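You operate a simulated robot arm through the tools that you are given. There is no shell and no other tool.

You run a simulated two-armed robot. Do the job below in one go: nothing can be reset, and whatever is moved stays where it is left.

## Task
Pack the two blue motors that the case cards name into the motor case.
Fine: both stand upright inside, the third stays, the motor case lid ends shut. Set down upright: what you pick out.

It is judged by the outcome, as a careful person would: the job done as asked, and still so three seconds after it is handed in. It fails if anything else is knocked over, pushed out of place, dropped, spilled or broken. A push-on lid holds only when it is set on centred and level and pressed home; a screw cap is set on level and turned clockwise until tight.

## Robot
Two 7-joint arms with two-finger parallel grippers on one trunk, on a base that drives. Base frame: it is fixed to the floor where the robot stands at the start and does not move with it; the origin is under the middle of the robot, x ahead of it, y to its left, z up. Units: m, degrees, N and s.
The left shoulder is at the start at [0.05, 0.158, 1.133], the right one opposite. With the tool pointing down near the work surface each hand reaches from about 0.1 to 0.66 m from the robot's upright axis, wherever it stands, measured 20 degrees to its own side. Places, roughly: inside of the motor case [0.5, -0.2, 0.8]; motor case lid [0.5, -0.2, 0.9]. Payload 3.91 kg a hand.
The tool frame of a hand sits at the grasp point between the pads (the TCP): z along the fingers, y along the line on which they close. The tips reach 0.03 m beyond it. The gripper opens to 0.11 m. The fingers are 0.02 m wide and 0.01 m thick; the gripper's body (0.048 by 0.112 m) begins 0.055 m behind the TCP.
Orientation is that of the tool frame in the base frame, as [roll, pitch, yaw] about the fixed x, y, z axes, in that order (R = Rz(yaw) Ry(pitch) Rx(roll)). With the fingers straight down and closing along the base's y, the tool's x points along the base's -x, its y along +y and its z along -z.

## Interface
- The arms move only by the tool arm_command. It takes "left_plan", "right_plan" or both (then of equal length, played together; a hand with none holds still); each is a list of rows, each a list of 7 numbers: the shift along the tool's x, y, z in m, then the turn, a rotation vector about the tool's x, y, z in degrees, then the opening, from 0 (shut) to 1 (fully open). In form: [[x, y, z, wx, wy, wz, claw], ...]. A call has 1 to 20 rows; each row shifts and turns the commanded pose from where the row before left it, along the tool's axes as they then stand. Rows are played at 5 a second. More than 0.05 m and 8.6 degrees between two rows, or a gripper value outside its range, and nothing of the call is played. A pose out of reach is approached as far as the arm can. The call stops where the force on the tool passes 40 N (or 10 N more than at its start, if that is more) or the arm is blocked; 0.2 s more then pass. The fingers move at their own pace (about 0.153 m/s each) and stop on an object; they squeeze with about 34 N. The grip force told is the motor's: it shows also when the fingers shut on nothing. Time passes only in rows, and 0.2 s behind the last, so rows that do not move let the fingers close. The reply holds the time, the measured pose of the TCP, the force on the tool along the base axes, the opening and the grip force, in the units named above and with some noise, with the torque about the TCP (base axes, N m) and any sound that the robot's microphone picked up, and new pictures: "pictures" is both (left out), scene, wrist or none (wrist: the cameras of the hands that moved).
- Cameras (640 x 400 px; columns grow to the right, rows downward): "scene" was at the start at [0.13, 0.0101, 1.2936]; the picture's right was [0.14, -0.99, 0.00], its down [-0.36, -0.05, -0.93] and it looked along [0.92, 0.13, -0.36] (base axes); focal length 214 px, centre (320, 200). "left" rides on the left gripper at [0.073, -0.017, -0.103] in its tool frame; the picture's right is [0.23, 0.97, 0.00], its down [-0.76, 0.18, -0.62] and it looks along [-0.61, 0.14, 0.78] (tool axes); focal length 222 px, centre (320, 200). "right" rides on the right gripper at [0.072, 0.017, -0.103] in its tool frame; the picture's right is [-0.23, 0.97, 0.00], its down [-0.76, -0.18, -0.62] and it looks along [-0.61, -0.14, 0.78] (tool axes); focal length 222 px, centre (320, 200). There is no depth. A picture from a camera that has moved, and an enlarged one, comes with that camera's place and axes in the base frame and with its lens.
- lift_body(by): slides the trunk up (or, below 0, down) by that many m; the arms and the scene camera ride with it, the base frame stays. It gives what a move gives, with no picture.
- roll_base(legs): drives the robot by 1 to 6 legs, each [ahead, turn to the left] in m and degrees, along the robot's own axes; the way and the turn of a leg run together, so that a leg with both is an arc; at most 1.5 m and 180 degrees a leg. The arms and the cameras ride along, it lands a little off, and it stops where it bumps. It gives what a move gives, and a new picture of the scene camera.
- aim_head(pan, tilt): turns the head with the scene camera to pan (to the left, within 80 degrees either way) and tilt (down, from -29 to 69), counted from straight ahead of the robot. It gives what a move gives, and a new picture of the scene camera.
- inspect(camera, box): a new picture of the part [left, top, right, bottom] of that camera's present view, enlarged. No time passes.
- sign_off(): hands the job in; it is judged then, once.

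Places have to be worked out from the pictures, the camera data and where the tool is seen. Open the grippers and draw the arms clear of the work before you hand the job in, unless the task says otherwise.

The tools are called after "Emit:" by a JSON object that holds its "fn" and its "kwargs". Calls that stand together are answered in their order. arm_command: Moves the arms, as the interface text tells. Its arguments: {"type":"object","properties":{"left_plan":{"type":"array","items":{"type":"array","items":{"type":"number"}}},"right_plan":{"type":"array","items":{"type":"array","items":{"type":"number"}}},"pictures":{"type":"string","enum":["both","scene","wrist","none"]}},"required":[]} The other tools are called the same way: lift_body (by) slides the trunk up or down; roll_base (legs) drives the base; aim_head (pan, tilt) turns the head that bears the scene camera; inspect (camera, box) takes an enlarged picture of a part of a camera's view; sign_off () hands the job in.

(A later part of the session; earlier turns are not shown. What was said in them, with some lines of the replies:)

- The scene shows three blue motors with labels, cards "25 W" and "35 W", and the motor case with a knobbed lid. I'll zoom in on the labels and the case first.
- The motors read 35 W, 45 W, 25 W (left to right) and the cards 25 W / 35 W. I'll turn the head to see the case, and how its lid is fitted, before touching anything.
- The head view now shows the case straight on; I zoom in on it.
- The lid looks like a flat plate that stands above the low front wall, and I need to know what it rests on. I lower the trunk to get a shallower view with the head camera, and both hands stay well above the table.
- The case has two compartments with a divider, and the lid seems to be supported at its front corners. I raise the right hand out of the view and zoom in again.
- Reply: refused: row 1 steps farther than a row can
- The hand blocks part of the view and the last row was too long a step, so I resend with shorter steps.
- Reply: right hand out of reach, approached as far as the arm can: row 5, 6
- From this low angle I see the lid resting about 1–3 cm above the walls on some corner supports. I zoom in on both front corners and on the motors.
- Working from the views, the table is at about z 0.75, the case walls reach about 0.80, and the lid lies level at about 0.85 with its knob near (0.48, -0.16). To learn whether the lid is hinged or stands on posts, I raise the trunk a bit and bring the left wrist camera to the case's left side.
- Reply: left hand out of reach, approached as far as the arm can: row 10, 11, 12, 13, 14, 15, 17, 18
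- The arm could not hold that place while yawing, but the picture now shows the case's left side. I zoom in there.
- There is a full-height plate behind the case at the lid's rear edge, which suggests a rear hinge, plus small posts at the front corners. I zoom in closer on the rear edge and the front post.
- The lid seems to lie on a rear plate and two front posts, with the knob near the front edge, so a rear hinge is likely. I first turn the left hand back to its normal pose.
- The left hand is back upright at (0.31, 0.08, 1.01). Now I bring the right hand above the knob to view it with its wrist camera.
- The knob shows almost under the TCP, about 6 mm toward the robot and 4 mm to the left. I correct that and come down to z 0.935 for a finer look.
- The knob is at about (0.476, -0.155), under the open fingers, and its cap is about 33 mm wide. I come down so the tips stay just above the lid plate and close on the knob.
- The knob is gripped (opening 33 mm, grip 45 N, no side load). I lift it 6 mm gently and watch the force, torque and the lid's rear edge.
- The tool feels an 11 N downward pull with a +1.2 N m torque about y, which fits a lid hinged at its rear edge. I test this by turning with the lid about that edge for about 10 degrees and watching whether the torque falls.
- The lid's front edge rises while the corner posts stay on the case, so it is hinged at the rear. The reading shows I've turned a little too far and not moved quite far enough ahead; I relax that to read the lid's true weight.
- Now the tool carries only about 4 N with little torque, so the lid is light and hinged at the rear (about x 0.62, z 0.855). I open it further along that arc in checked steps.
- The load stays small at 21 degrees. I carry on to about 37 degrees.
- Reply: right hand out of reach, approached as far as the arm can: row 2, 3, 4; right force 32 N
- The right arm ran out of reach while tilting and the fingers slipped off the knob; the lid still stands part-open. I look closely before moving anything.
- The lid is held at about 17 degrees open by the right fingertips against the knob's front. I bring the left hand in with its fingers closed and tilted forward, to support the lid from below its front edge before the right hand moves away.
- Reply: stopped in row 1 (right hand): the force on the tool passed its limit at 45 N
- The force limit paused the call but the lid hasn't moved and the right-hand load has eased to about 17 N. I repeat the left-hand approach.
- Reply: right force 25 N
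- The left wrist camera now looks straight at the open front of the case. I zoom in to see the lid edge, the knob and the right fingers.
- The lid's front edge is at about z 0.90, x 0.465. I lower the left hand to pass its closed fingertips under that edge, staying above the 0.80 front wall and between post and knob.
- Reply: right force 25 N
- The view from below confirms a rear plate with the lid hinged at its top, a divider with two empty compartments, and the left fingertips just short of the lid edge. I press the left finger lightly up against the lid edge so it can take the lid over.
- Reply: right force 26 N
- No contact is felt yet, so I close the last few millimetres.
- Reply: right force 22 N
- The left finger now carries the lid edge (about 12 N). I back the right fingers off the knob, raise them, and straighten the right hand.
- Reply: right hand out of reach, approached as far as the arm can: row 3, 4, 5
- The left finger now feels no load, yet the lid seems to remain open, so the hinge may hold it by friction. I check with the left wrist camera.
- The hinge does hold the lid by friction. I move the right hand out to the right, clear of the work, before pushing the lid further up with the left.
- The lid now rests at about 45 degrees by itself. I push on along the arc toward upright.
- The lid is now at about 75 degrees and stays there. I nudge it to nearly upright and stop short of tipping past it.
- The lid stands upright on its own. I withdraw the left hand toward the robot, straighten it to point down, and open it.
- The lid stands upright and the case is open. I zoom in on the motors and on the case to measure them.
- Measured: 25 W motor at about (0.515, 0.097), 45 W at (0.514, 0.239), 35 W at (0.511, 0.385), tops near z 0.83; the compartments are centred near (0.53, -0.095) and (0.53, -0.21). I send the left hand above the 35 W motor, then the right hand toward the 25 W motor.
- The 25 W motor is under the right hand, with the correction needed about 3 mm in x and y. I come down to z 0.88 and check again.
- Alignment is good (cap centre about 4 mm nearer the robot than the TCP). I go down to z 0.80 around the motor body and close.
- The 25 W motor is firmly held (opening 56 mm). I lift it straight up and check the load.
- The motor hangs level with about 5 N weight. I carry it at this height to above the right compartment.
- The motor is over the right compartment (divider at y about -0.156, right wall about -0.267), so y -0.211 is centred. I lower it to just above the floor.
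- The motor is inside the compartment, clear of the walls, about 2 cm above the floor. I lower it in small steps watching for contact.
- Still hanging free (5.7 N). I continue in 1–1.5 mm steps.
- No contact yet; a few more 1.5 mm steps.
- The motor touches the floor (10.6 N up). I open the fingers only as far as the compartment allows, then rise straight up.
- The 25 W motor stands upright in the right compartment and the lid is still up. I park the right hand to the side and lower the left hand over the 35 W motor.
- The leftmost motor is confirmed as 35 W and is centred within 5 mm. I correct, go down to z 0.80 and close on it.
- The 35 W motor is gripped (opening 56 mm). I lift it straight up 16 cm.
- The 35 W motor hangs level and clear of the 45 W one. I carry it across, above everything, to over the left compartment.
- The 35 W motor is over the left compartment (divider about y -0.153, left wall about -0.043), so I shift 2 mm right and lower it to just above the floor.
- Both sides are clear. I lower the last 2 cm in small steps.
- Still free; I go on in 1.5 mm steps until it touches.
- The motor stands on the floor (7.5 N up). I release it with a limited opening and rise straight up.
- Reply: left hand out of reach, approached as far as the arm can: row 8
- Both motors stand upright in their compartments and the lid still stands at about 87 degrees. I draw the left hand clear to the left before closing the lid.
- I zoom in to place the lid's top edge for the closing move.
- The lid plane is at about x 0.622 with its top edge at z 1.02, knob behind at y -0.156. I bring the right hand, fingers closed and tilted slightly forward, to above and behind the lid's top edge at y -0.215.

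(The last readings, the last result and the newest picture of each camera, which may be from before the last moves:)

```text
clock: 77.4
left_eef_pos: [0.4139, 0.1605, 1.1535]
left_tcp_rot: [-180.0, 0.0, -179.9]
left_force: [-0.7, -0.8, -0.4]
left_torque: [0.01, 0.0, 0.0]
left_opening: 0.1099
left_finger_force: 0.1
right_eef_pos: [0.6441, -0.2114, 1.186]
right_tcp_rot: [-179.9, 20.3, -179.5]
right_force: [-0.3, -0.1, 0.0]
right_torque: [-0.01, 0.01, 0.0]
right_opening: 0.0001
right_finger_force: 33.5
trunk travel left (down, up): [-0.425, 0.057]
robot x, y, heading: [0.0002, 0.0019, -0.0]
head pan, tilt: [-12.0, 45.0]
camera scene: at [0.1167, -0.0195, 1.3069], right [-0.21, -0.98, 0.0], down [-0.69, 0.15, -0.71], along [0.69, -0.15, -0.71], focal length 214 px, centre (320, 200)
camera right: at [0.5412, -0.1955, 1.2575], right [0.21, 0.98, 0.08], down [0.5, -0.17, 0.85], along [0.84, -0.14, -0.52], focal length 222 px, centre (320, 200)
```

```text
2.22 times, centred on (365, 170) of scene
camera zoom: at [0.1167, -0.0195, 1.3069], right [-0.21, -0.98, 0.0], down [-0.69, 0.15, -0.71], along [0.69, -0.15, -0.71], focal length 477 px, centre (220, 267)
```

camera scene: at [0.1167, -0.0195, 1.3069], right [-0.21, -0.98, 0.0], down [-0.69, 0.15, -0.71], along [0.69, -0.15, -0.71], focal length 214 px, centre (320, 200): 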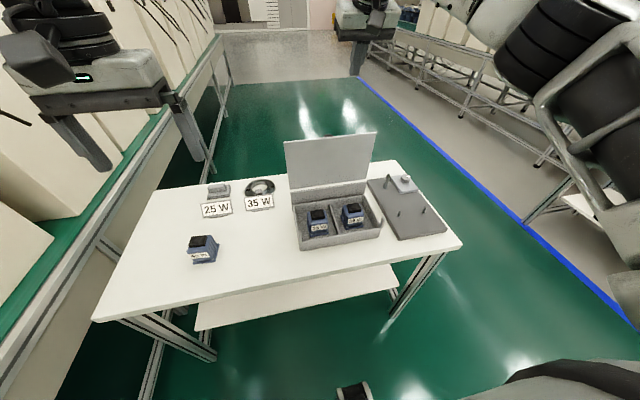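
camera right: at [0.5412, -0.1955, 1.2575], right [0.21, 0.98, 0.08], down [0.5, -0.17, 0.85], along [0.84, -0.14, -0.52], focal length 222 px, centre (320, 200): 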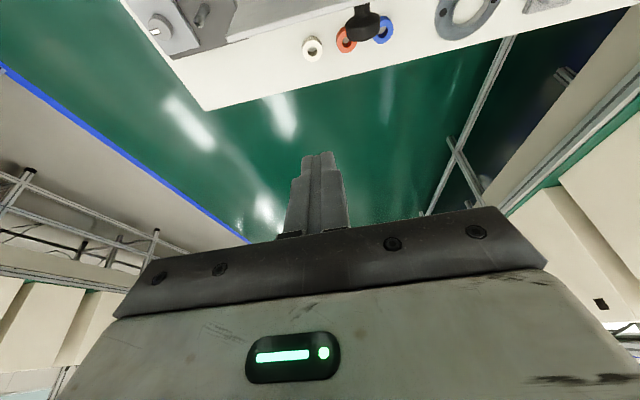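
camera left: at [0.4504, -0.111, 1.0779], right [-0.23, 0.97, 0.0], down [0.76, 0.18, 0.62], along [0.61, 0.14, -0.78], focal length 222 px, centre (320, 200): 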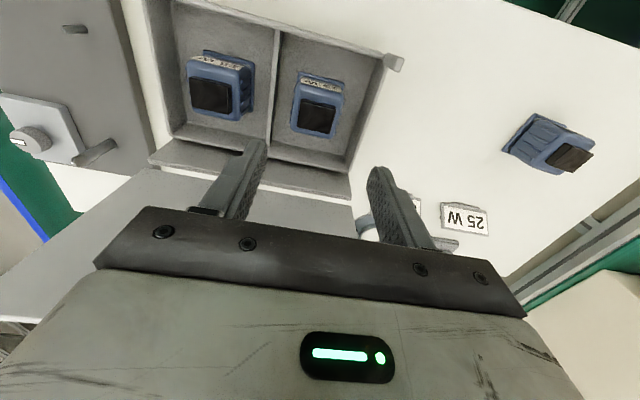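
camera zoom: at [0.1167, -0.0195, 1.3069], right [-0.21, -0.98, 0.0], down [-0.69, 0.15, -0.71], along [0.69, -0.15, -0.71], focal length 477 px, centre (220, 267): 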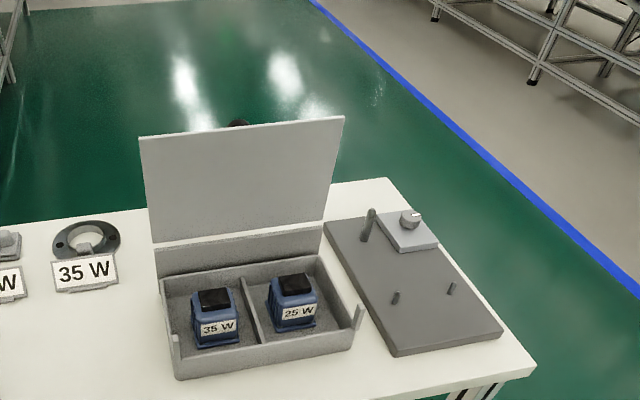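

The hand is behind the lid plane at (0.644, -0.211). I come down to z 1.065, tips just above the lid's top, and check clearance.

Emit:
{"fn": "arm_command", "kwargs": {"right_plan": [[0.011, 0, 0.0385, 0, 0, 0, 0], [0.0125, 0, 0.038, 0, 0, 0, 0], [0.0139, 0, 0.0375, 0, 0, 0, 0], [0, 0, 0, 0, 0, 0, 0]], "pictures": "both"}}

Emit:
{"fn": "inspect", "kwargs": {"camera": "scene", "box": [270, 80, 460, 260]}}

```text
clock: 78.4
left_eef_pos: [0.4157, 0.1596, 1.1534]
left_tcp_rot: [-179.9, 0.0, 179.9]
left_force: [0.1, 0.2, -0.1]
left_torque: [0.0, -0.02, -0.01]
left_opening: 0.1101
left_finger_force: 0.0
right_eef_pos: [0.6494, -0.2127, 1.0642]
right_tcp_rot: [-179.9, 20.2, -179.5]
right_force: [0.4, -1.0, -0.5]
right_torque: [0.01, 0.03, 0.0]
right_opening: 0.0002
right_finger_force: 33.9
trunk travel left (down, up): [-0.425, 0.057]
robot x, y, heading: [-0.0008, -0.0021, -0.0]
head pan, tilt: [-12.0, 45.0]
camera scene: at [0.1164, -0.0199, 1.307], right [-0.21, -0.98, 0.0], down [-0.69, 0.15, -0.71], along [0.69, -0.15, -0.71], focal length 214 px, centre (320, 200)
camera right: at [0.5447, -0.1961, 1.1363], right [0.21, 0.98, 0.08], down [0.5, -0.17, 0.85], along [0.84, -0.14, -0.52], focal length 222 px, centre (320, 200)
```

scene: 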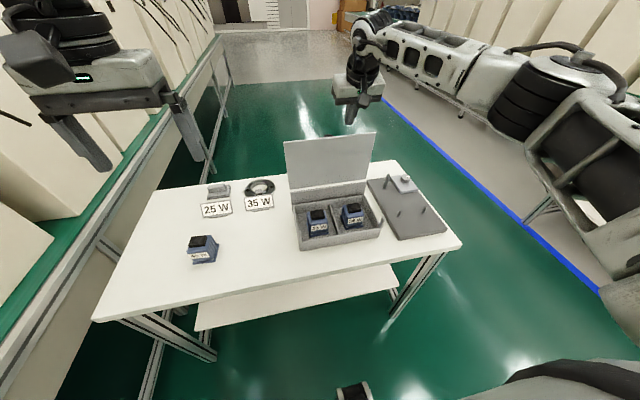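
right: 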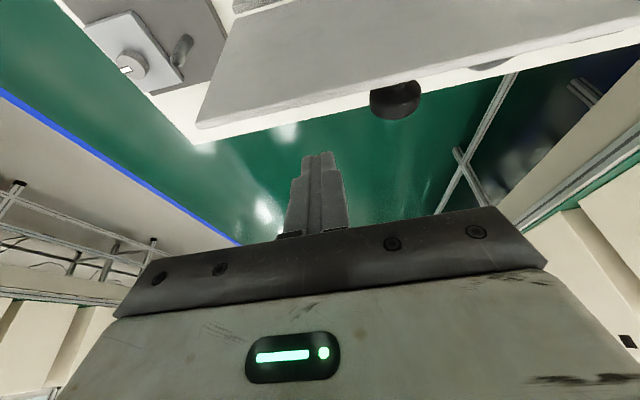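

```text
2.22 times, centred on (365, 170) of scene
camera zoom: at [0.1164, -0.0199, 1.307], right [-0.21, -0.98, 0.0], down [-0.69, 0.15, -0.71], along [0.69, -0.15, -0.71], focal length 477 px, centre (220, 267)
```

zoom: 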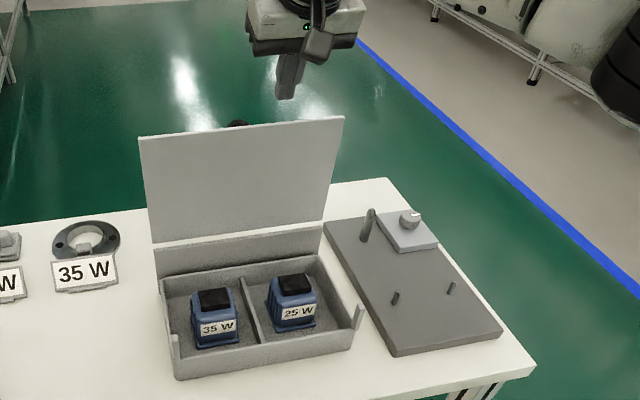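

The fingertips are about 2 cm behind the lid's top edge, well clear of the knob. I lower them behind the edge and pull the lid toward the robot to about 70 degrees.

Emit:
{"fn": "arm_command", "kwargs": {"right_plan": [[0.0118, 0, 0.0319, 0, 0, 0, 0], [0.0083, 0, -0.0041, 0, 0, 0, 0], [0.0083, 0, -0.0041, 0, 0, 0, 0], [0.014, 0, -0.0041, 0, 0, 0, 0], [0.0139, 0, -0.0041, 0, 0, 0, 0], [0.0143, 0, -0.0024, 0, 0, 0, 0], [0.0143, 0, -0.0023, 0, 0, 0, 0], [0, 0, 0, 0, 0, 0, 0]], "pictures": "both"}}

Emit:
{"fn": "inspect", "kwargs": {"camera": "scene", "box": [270, 80, 460, 260]}}

```text
clock: 80.2
left_eef_pos: [0.4149, 0.1602, 1.1542]
left_tcp_rot: [-180.0, 0.0, 180.0]
left_force: [0.4, -1.1, -0.3]
left_torque: [-0.04, -0.01, -0.03]
left_opening: 0.11
left_finger_force: 0.1
right_eef_pos: [0.5733, -0.2133, 1.0245]
right_tcp_rot: [180.0, 20.2, -179.5]
right_force: [-0.3, -0.2, -0.8]
right_torque: [-0.06, 0.01, 0.03]
right_opening: 0.0003
right_finger_force: 34.7
trunk travel left (down, up): [-0.425, 0.057]
robot x, y, heading: [0.001, -0.0033, -0.0]
head pan, tilt: [-12.0, 45.0]
camera scene: at [0.1166, -0.02, 1.3069], right [-0.21, -0.98, 0.0], down [-0.69, 0.15, -0.71], along [0.69, -0.15, -0.71], focal length 214 px, centre (320, 200)
camera right: at [0.4697, -0.1971, 1.0975], right [0.21, 0.98, 0.08], down [0.5, -0.17, 0.85], along [0.84, -0.14, -0.52], focal length 222 px, centre (320, 200)
```

scene: 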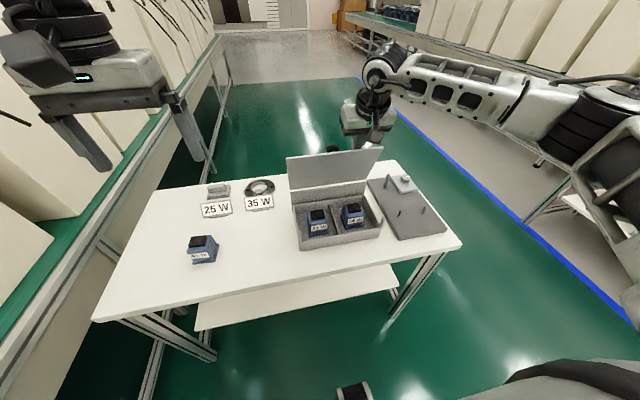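
right: 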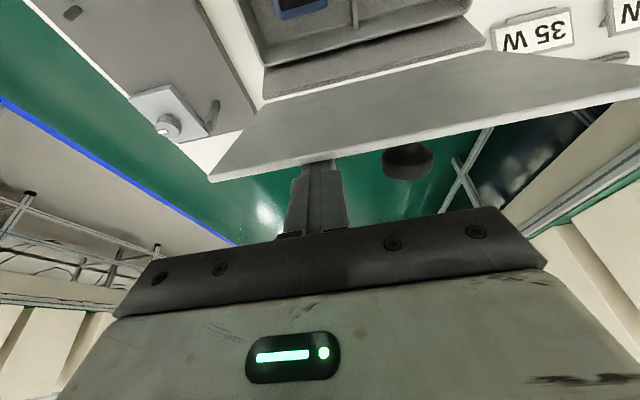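

```text
2.22 times, centred on (365, 170) of scene
camera zoom: at [0.1166, -0.02, 1.3069], right [-0.21, -0.98, 0.0], down [-0.69, 0.15, -0.71], along [0.69, -0.15, -0.71], focal length 477 px, centre (220, 267)
```

zoom: 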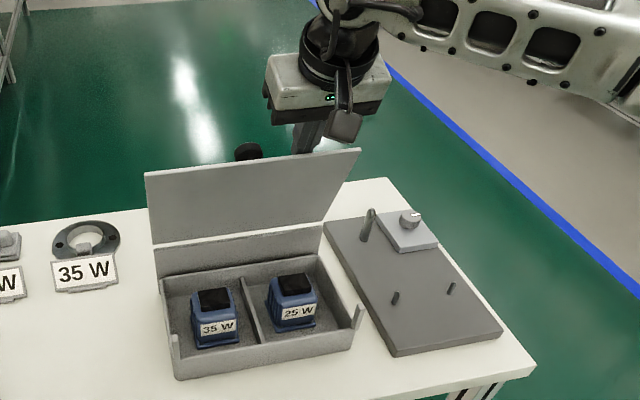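

The lid follows the fingers down smoothly to about 70 degrees with no strain. I carry it on to about 20 degrees.

Emit:
{"fn": "arm_command", "kwargs": {"right_plan": [[0.0128, 0, 0.001, 0, 0, 0, 0], [0.0128, 0, 0.001, 0, 0, 0, 0], [0.0125, 0, 0.0033, 0, 0, 0, 0], [0.0124, 0, 0.0033, 0, 0, 0, 0], [0.0118, 0, 0.0054, 0, 0, 0, 0], [0.0117, 0, 0.0054, 0, 0, 0, 0], [0.0106, 0, 0.0073, 0, 0, 0, 0], [0.0106, 0, 0.0074, 0, 0, 0, 0], [0.0092, 0, 0.0091, 0, 0, 0, 0], [0.0091, 0, 0.0091, 0, 0, 0, 0], [0, 0, 0, 0, 0, 0, 0]], "pictures": "both"}}

Emit:
{"fn": "inspect", "kwargs": {"camera": "scene", "box": [270, 80, 460, 260]}}

```text
clock: 82.6
left_eef_pos: [0.4147, 0.1593, 1.154]
left_tcp_rot: [179.9, -0.1, 179.9]
left_force: [0.1, 0.4, 0.5]
left_torque: [0.05, 0.0, 0.0]
left_opening: 0.1097
left_finger_force: 0.1
right_eef_pos: [0.4848, -0.2143, 0.9384]
right_tcp_rot: [179.9, 20.3, -179.5]
right_force: [-0.5, 1.1, -0.2]
right_torque: [-0.01, -0.01, 0.01]
right_opening: 0.0
right_finger_force: 33.7
trunk travel left (down, up): [-0.425, 0.057]
robot x, y, heading: [-0.0007, -0.0009, -0.3]
head pan, tilt: [-12.0, 45.0]
camera scene: at [0.1165, -0.02, 1.3069], right [-0.21, -0.98, 0.0], down [-0.69, 0.15, -0.71], along [0.69, -0.15, -0.71], focal length 214 px, centre (320, 200)
camera right: at [0.3809, -0.1982, 1.0091], right [0.21, 0.98, 0.08], down [0.5, -0.17, 0.85], along [0.84, -0.14, -0.52], focal length 222 px, centre (320, 200)
```

scene: 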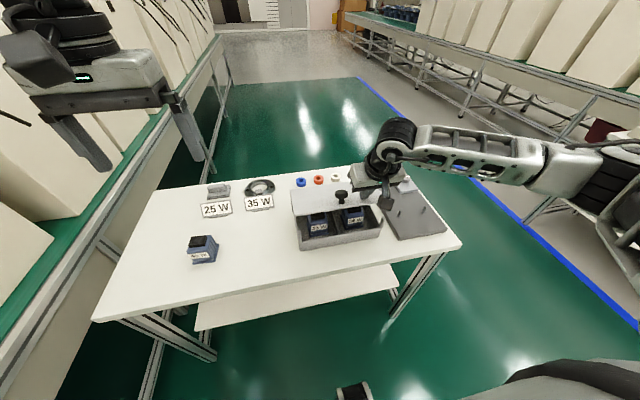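
right: 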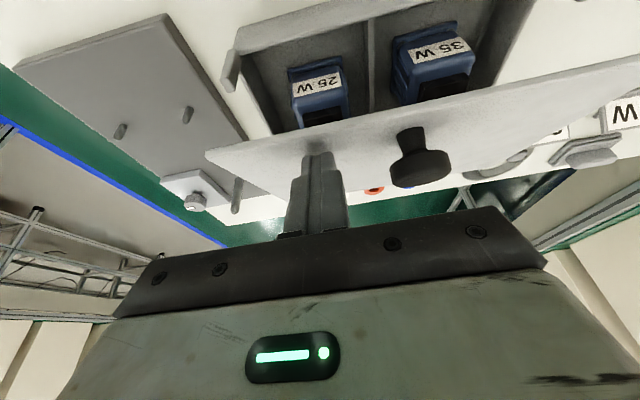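

```text
2.22 times, centred on (365, 170) of scene
camera zoom: at [0.1165, -0.02, 1.3069], right [-0.21, -0.98, 0.0], down [-0.69, 0.15, -0.71], along [0.69, -0.15, -0.71], focal length 477 px, centre (220, 267)
```

zoom: 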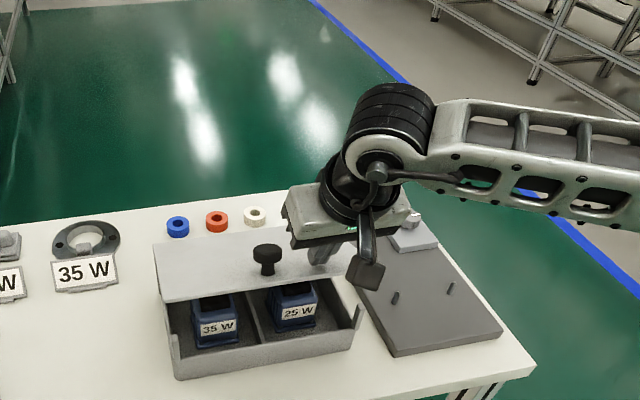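

The lid is at about 20 degrees over both motors. I lower it the rest of the way in small steps, watching the force.

Emit:
{"fn": "arm_command", "kwargs": {"right_plan": [[0.0075, 0, 0.0105, 0, 0, 0, 0], [0.0075, 0, 0.0105, 0, 0, 0, 0], [0.0055, 0, 0.0117, 0, 0, 0, 0], [0.003, 0, 0.006, 0, 0, 0, 0], [0, 0, 0, 0, 0, 0, 0]], "pictures": "both"}}

Emit:
{"fn": "inspect", "kwargs": {"camera": "scene", "box": [270, 80, 460, 260]}}

```text
clock: 83.8
left_eef_pos: [0.4147, 0.1596, 1.1553]
left_tcp_rot: [180.0, 0.0, -179.9]
left_force: [0.4, 0.5, 0.0]
left_torque: [-0.01, 0.02, 0.01]
left_opening: 0.1099
left_finger_force: 0.1
right_eef_pos: [0.4761, -0.2144, 0.892]
right_tcp_rot: [180.0, 20.3, -179.6]
right_force: [1.0, -0.1, 0.1]
right_torque: [0.02, -0.01, 0.01]
right_opening: 0.0
right_finger_force: 34.6
trunk travel left (down, up): [-0.425, 0.057]
robot x, y, heading: [-0.0001, 0.0011, -0.3]
head pan, tilt: [-12.0, 45.0]
camera scene: at [0.1165, -0.02, 1.3069], right [-0.21, -0.98, 0.0], down [-0.69, 0.15, -0.71], along [0.69, -0.15, -0.71], focal length 214 px, centre (320, 200)
camera right: at [0.3723, -0.1978, 0.9648], right [0.21, 0.98, 0.08], down [0.5, -0.17, 0.85], along [0.84, -0.14, -0.52], focal length 222 px, centre (320, 200)
```

scene: 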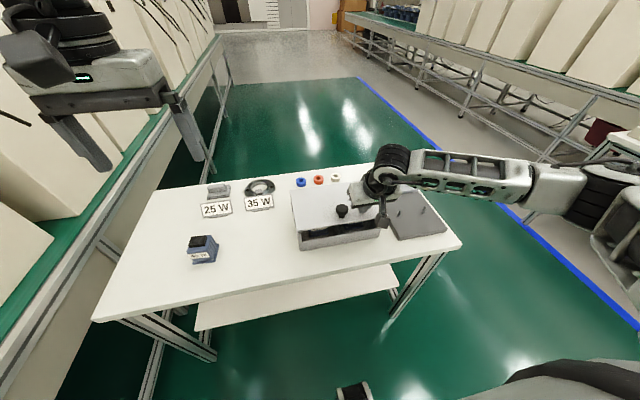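
right: 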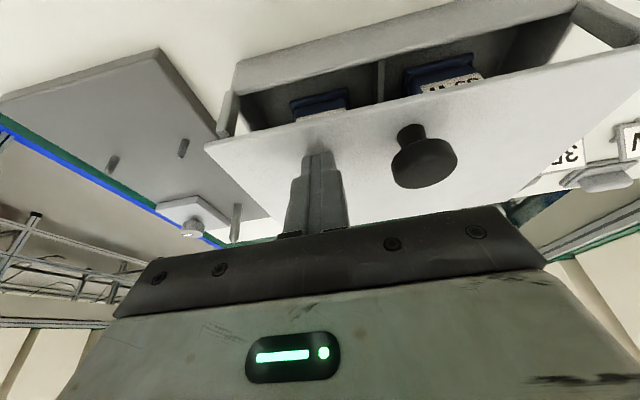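

```text
2.22 times, centred on (365, 170) of scene
camera zoom: at [0.1165, -0.02, 1.3069], right [-0.21, -0.98, 0.0], down [-0.69, 0.15, -0.71], along [0.69, -0.15, -0.71], focal length 477 px, centre (220, 267)
```

zoom: 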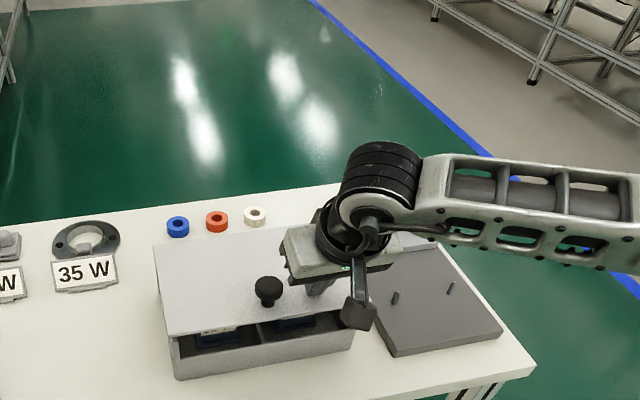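

The lid is within about 1 cm of closed. I go on in 2 mm steps until it seats.

Emit:
{"fn": "arm_command", "kwargs": {"right_plan": [[0.0007, 0, 0.0019, 0, 0, 0, 0], [0.0007, 0, 0.0019, 0, 0, 0, 0], [0.0007, 0, 0.0019, 0, 0, 0, 0], [0.0007, 0, 0.0019, 0, 0, 0, 0], [0, 0, 0, 0, 0, 0, 0]], "pictures": "none"}}

```text
clock: 85.0
left_eef_pos: [0.4132, 0.1609, 1.1537]
left_tcp_rot: [-180.0, 0.0, 180.0]
left_force: [-0.5, 1.1, -0.3]
left_torque: [-0.04, -0.02, -0.01]
left_opening: 0.1102
left_finger_force: 0.1
right_eef_pos: [0.4754, -0.2146, 0.8833]
right_tcp_rot: [180.0, 20.3, -179.4]
right_force: [0.2, -0.4, 1.0]
right_torque: [-0.02, 0.0, 0.0]
right_opening: 0.0002
right_finger_force: 34.3
trunk travel left (down, up): [-0.425, 0.057]
robot x, y, heading: [-0.0008, -0.0013, -0.2]
head pan, tilt: [-12.0, 45.0]
```

Emit:
{"fn": "arm_command", "kwargs": {"right_plan": [[0.0005, 0, 0.0014, 0, 0, 0, 0], [0.0005, 0, 0.0014, 0, 0, 0, 0], [0.0005, 0, 0.0014, 0, 0, 0, 0], [0, 0, 0, 0, 0, 0, 0]], "pictures": "wrist"}}

Emit:
{"fn": "inspect", "kwargs": {"camera": "scene", "box": [280, 170, 400, 260]}}

```text
clock: 86.0
left_eef_pos: [0.4127, 0.1604, 1.156]
left_tcp_rot: [-179.9, 0.1, -180.0]
left_force: [0.1, -1.4, -0.3]
left_torque: [-0.03, -0.02, -0.03]
left_opening: 0.1101
left_finger_force: 0.1
right_eef_pos: [0.476, -0.2142, 0.8822]
right_tcp_rot: [180.0, 20.6, -179.5]
right_force: [-4.2, -3.4, 23.0]
right_torque: [-0.12, 0.13, 0.06]
right_opening: 0.0
right_finger_force: 34.3
trunk travel left (down, up): [-0.425, 0.057]
robot x, y, heading: [-0.0031, 0.0024, -0.0]
head pan, tilt: [-12.0, 45.0]
camera right: at [0.3721, -0.1978, 0.9545], right [0.21, 0.98, 0.08], down [0.49, -0.17, 0.85], along [0.84, -0.14, -0.52], focal length 222 px, centre (320, 200)
```

right: 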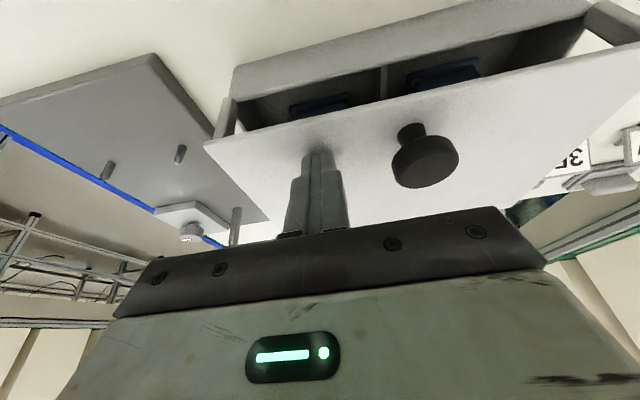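

```text
4.44 times, centred on (340, 215) of scene
camera zoom: at [0.1143, -0.0196, 1.3074], right [-0.21, -0.98, 0.0], down [-0.69, 0.15, -0.71], along [0.69, -0.15, -0.71], focal length 953 px, centre (231, 133)
```

zoom: 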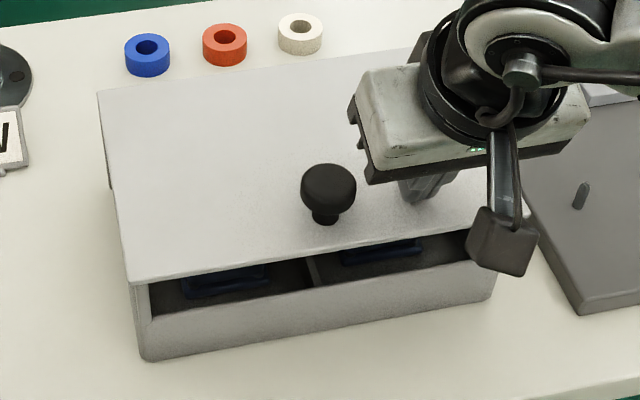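

The lid has seated: the fingers feel 23 N with the lid top back at its original z 0.85. I lift the right hand straight off, straighten it and park it to the right.

Emit:
{"fn": "arm_command", "kwargs": {"right_plan": [[-0.0035, 0, -0.0094, 0, 0, 0, 0], [-0.0139, 0, -0.0375, 0, 0, 0, 0], [-0.0139, 0, -0.0375, 0, 0, 0, 0], [-0.0139, 0, -0.0375, 0, 0, 0, 0], [0, -0.03, 0, 0, 5, 0, 0], [0, -0.03, 0, 0, 5, 0, 0.3], [0.02, -0.03, 0, 0, 5, 0, 0.6], [0.02, -0.03, 0, 0, 5.2, 0, 1], [0.03, -0.01, -0.01, 0, 0, 0, 1], [0.03, 0, -0.01, 0, 0, 0, 1], [0, 0, 0, 0, 0, 0, 1]], "pictures": "both"}}

Emit:
{"fn": "lift_body", "kwargs": {"by": -0.25}}

Emit:
{"fn": "aim_head", "kwargs": {"pan": -16, "tilt": 22}}

Emit:
{"fn": "inspect", "kwargs": {"camera": "scene", "box": [240, 160, 420, 290]}}

```text
clock: 88.4
left_eef_pos: [0.4141, 0.1602, 1.1533]
left_tcp_rot: [180.0, 0.0, 180.0]
left_force: [-1.2, 0.1, 0.2]
left_torque: [0.0, -0.03, 0.0]
left_opening: 0.1101
left_finger_force: 0.0
right_eef_pos: [0.3775, -0.3446, 1.0252]
right_tcp_rot: [-179.8, 0.0, -179.5]
right_force: [-0.3, -0.6, -0.7]
right_torque: [0.02, 0.03, -0.01]
right_opening: 0.1099
right_finger_force: 0.1
trunk travel left (down, up): [-0.425, 0.057]
robot x, y, heading: [-0.001, -0.0002, -0.4]
head pan, tilt: [-12.0, 45.0]
camera scene: at [0.1167, -0.02, 1.3069], right [-0.21, -0.98, 0.0], down [-0.69, 0.15, -0.71], along [0.69, -0.15, -0.71], focal length 214 px, centre (320, 200)
camera right: at [0.3056, -0.3287, 1.1291], right [0.22, 0.98, 0.0], down [0.76, -0.17, 0.62], along [0.61, -0.14, -0.78], focal length 222 px, centre (320, 200)
```

scene: 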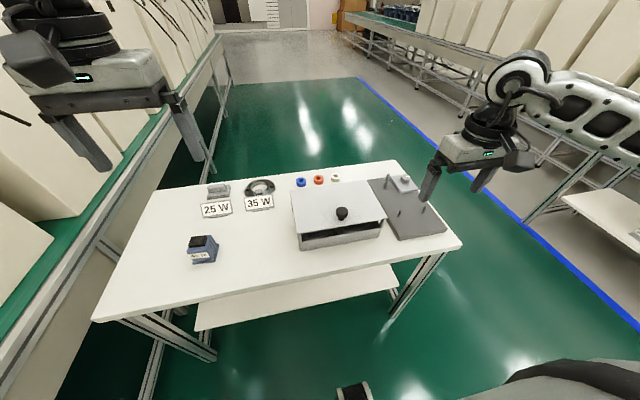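
right: 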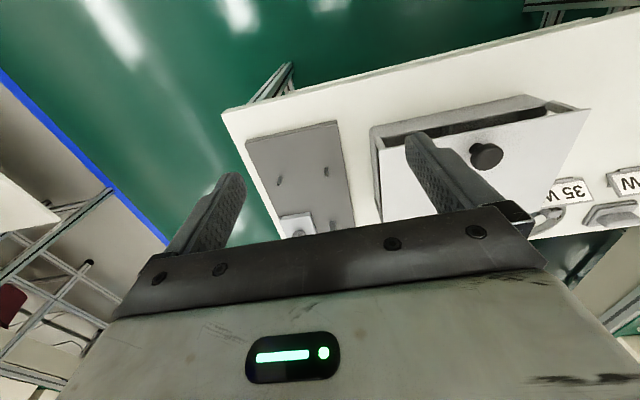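

```text
clock: 91.0
left_eef_pos: [0.4133, 0.1613, 0.9055]
left_tcp_rot: [-179.9, 0.2, -180.0]
left_force: [-0.2, -0.4, 0.5]
left_torque: [0.01, 0.02, -0.04]
left_opening: 0.1098
left_finger_force: 0.0
right_eef_pos: [0.378, -0.3451, 0.7806]
right_tcp_rot: [-179.8, 0.7, -179.6]
right_force: [-4.3, -5.9, 33.3]
right_torque: [1.25, -0.12, 0.68]
right_opening: 0.1099
right_finger_force: 0.0
trunk travel left (down, up): [-0.175, 0.307]
robot x, y, heading: [-0.0039, -0.0021, -0.1]
head pan, tilt: [-12.0, 45.0]
```

```text
clock: 91.9
left_eef_pos: [0.4122, 0.1607, 0.9052]
left_tcp_rot: [-179.9, 0.2, -180.0]
left_force: [-0.8, -0.5, 0.3]
left_torque: [0.01, -0.02, 0.02]
left_opening: 0.1099
left_finger_force: 0.0
right_eef_pos: [0.3773, -0.3445, 0.7791]
right_tcp_rot: [-179.9, 0.8, -179.6]
right_force: [-5.3, -9.2, 41.8]
right_torque: [1.41, -0.15, 0.6]
right_opening: 0.1098
right_finger_force: 0.0
trunk travel left (down, up): [-0.175, 0.307]
robot x, y, heading: [-0.0015, 0.0037, -0.1]
head pan, tilt: [-16.0, 22.0]
camera scene: at [0.1237, -0.0276, 1.0929], right [-0.28, -0.96, 0.0], down [-0.36, 0.1, -0.93], along [0.89, -0.26, -0.37], focal length 214 px, centre (320, 200)
```

scene: 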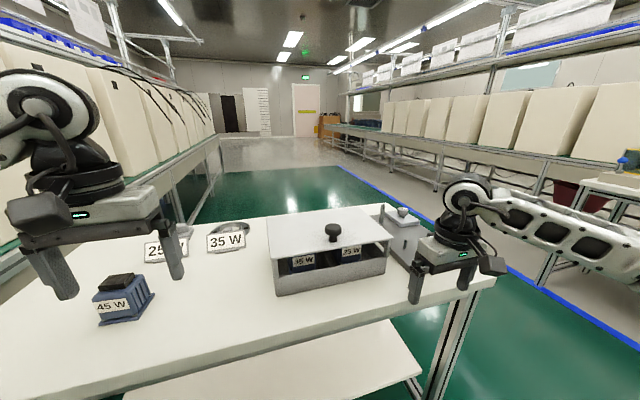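

```text
3.08 times, centred on (330, 225) of scene
camera zoom: at [0.1237, -0.0276, 1.0929], right [-0.28, -0.96, 0.0], down [-0.36, 0.1, -0.93], along [0.89, -0.26, -0.37], focal length 660 px, centre (289, 123)
```

zoom: 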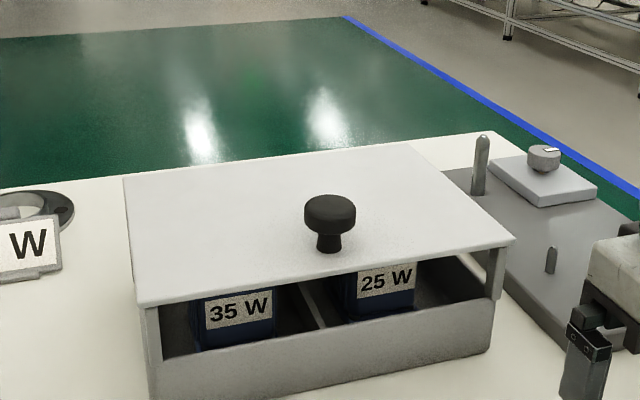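

The lid lies shut on its posts with both motors visible inside. But lowering the trunk brought the right fingertips down onto the bare table edge (42 N), so I raise the trunk again at once.

Emit:
{"fn": "lift_body", "kwargs": {"by": 0.2}}

Emit:
{"fn": "aim_head", "kwargs": {"pan": -10, "tilt": 40}}

```text
clock: 94.1
left_eef_pos: [0.4132, 0.1603, 1.1037]
left_tcp_rot: [-180.0, -0.1, 180.0]
left_force: [-0.4, 1.0, -0.9]
left_torque: [0.01, 0.02, 0.01]
left_opening: 0.1098
left_finger_force: 0.1
right_eef_pos: [0.3784, -0.346, 0.9748]
right_tcp_rot: [-180.0, 0.1, -179.6]
right_force: [-0.1, -0.5, 0.3]
right_torque: [0.03, 0.0, 0.01]
right_opening: 0.1096
right_finger_force: 0.0
trunk travel left (down, up): [-0.375, 0.107]
robot x, y, heading: [-0.002, 0.0003, -0.3]
head pan, tilt: [-16.0, 22.0]
```

```text
clock: 94.9
left_eef_pos: [0.4124, 0.1591, 1.104]
left_tcp_rot: [-179.9, -0.1, 180.0]
left_force: [-0.1, -0.3, -1.5]
left_torque: [0.02, 0.01, -0.03]
left_opening: 0.1099
left_finger_force: 0.1
right_eef_pos: [0.3783, -0.3445, 0.9754]
right_tcp_rot: [180.0, 0.1, -179.5]
right_force: [0.5, -0.3, -0.5]
right_torque: [0.03, -0.01, -0.01]
right_opening: 0.1102
right_finger_force: 0.0
trunk travel left (down, up): [-0.375, 0.107]
robot x, y, heading: [0.0017, -0.0025, 0.0]
head pan, tilt: [-10.0, 40.0]
camera scene: at [0.1207, -0.0179, 1.2643], right [-0.17, -0.98, 0.0], down [-0.63, 0.11, -0.77], along [0.75, -0.13, -0.64], focal length 214 px, centre (320, 200)
```

scene: 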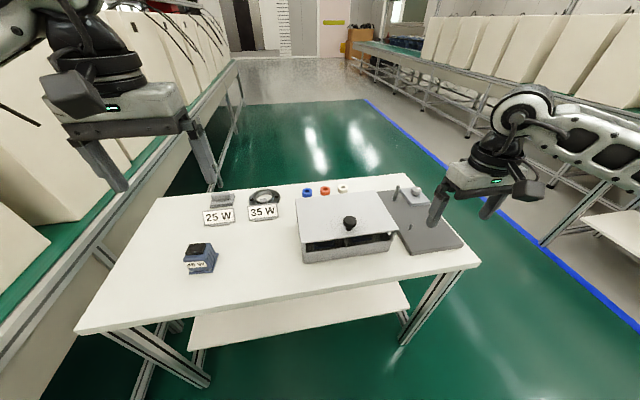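

Everything else stands as it was: 45 W motor, cards, rings, plate. I inspect the lid's seat on its front posts closely once more.

Emit:
{"fn": "inspect", "kwargs": {"camera": "scene", "box": [285, 180, 405, 270]}}

Emit:
{"fn": "inspect", "kwargs": {"camera": "scene", "box": [360, 220, 400, 250]}}

Emit:
{"fn": "inspect", "kwargs": {"camera": "right", "box": [330, 60, 640, 250]}}

```text
4.44 times, centred on (345, 225) of scene
camera zoom: at [0.1207, -0.0179, 1.2643], right [-0.17, -0.98, 0.0], down [-0.63, 0.11, -0.77], along [0.75, -0.13, -0.64], focal length 953 px, centre (209, 89)
```

zoom: 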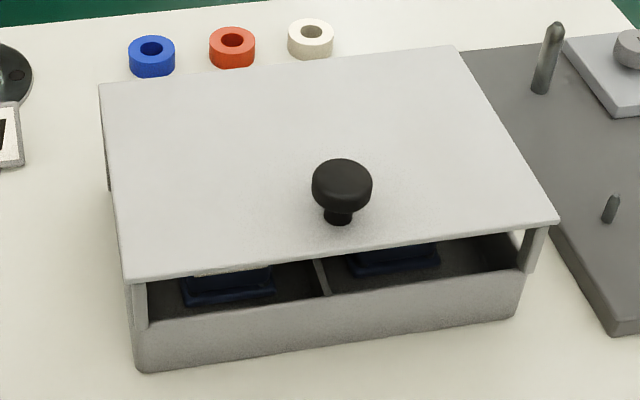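

```text
13.33 times, centred on (380, 235) of scene
camera zoom: at [0.1207, -0.0179, 1.2643], right [-0.17, -0.98, 0.0], down [-0.63, 0.11, -0.77], along [0.75, -0.13, -0.64], focal length 2860 px, centre (-480, -267)
```

zoom: 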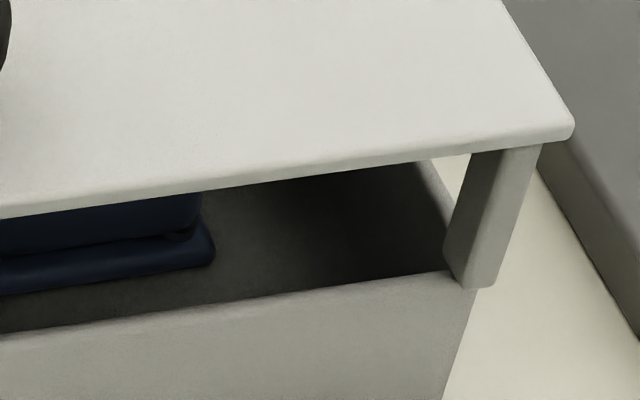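

```text
2.06 times, centred on (485, 155) of right
camera zoom: at [0.3058, -0.3286, 1.079], right [0.22, 0.98, 0.0], down [0.76, -0.17, 0.62], along [0.61, -0.14, -0.78], focal length 459 px, centre (-21, 293)
```

zoom: 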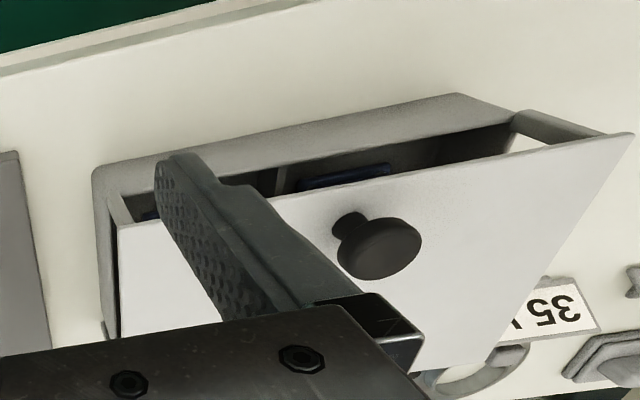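

The lid rests fully on its posts, level, with both motors upright below it. I draw the right hand further up and back, clear of the work, before handing in.

Emit:
{"fn": "arm_command", "kwargs": {"right_plan": [[0, 0, -0.04, 0, 0, 0, 1], [0.02, 0, -0.04, 0, 0, 0, 1], [0.02, 0, -0.04, 0, 0, 0, 1], [0, 0, 0, 0, 0, 0, 1]], "left_plan": [[0, 0, -0.03, 0, 0, 0, 1], [0, 0, -0.03, 0, 0, 0, 1], [0, 0, 0, 0, 0, 0, 1], [0, 0, 0, 0, 0, 0, 1]], "pictures": "scene"}}

Emit:
{"fn": "inspect", "kwargs": {"camera": "scene", "box": [60, 160, 500, 350]}}

```text
clock: 95.9
left_eef_pos: [0.4148, 0.1606, 1.1637]
left_tcp_rot: [-180.0, 0.0, 180.0]
left_force: [0.6, 0.5, 0.2]
left_torque: [-0.01, 0.0, -0.01]
left_opening: 0.11
left_finger_force: 0.0
right_eef_pos: [0.3382, -0.3456, 1.0953]
right_tcp_rot: [-180.0, -0.1, -179.5]
right_force: [0.0, 0.5, 1.0]
right_torque: [-0.02, 0.02, -0.03]
right_opening: 0.1099
right_finger_force: 0.2
trunk travel left (down, up): [-0.375, 0.107]
robot x, y, heading: [0.0028, -0.0018, -0.2]
head pan, tilt: [-10.0, 40.0]
camera scene: at [0.1209, -0.018, 1.2641], right [-0.17, -0.98, 0.0], down [-0.63, 0.11, -0.77], along [0.75, -0.13, -0.64], focal length 214 px, centre (320, 200)
```

scene: 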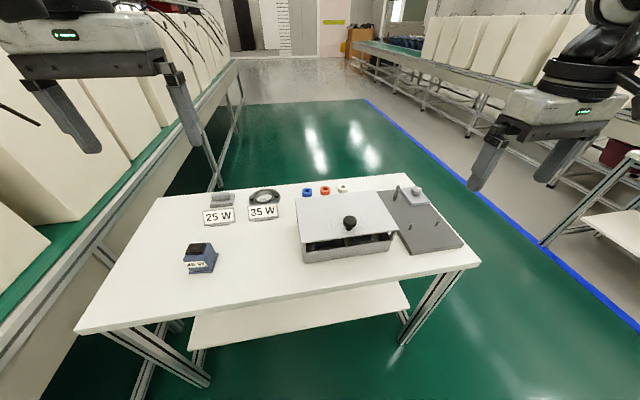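

```text
1.45 times, centred on (280, 255) of scene
camera zoom: at [0.1209, -0.018, 1.2641], right [-0.17, -0.98, 0.0], down [-0.63, 0.11, -0.77], along [0.75, -0.13, -0.64], focal length 312 px, centre (378, 120)
```

zoom: 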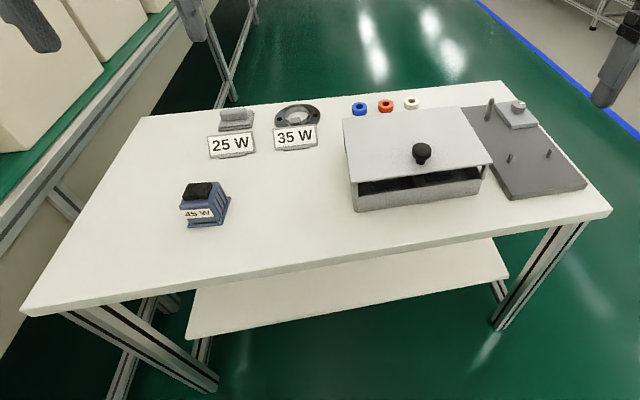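

The 25 W and 35 W motors are upright in the case with the lid shut. The 45 W motor and everything else are in place, both grippers are open, and both arms are clear. I hand the job in.

Emit:
{"fn": "sign_off", "kwargs": {}}

```text
The job is handed in.
```

The 25 W and 35 W motors named on the cards are both standing upright in the motor case. The 35 W is in the left compartment and the 25 W in the right. The lid is shut and level on its front posts, and it felt 23 N when I pressed it down.

The 45 W motor, the cards, the rings and the grey plate look as they were at the start. Both grippers are open and clear of the work.

Two things went wrong along the way:
- **Slipped grip:** while I was opening the lid, the right fingers ran out of reach and slipped off the knob. The hinge held the lid partly open, so nothing fell.
- **Table contact:** after the lid was shut, I lowered the trunk too far and the right fingertips pressed on the bare table edge with about 42 N. I raised it straight away, and nothing visible moved.
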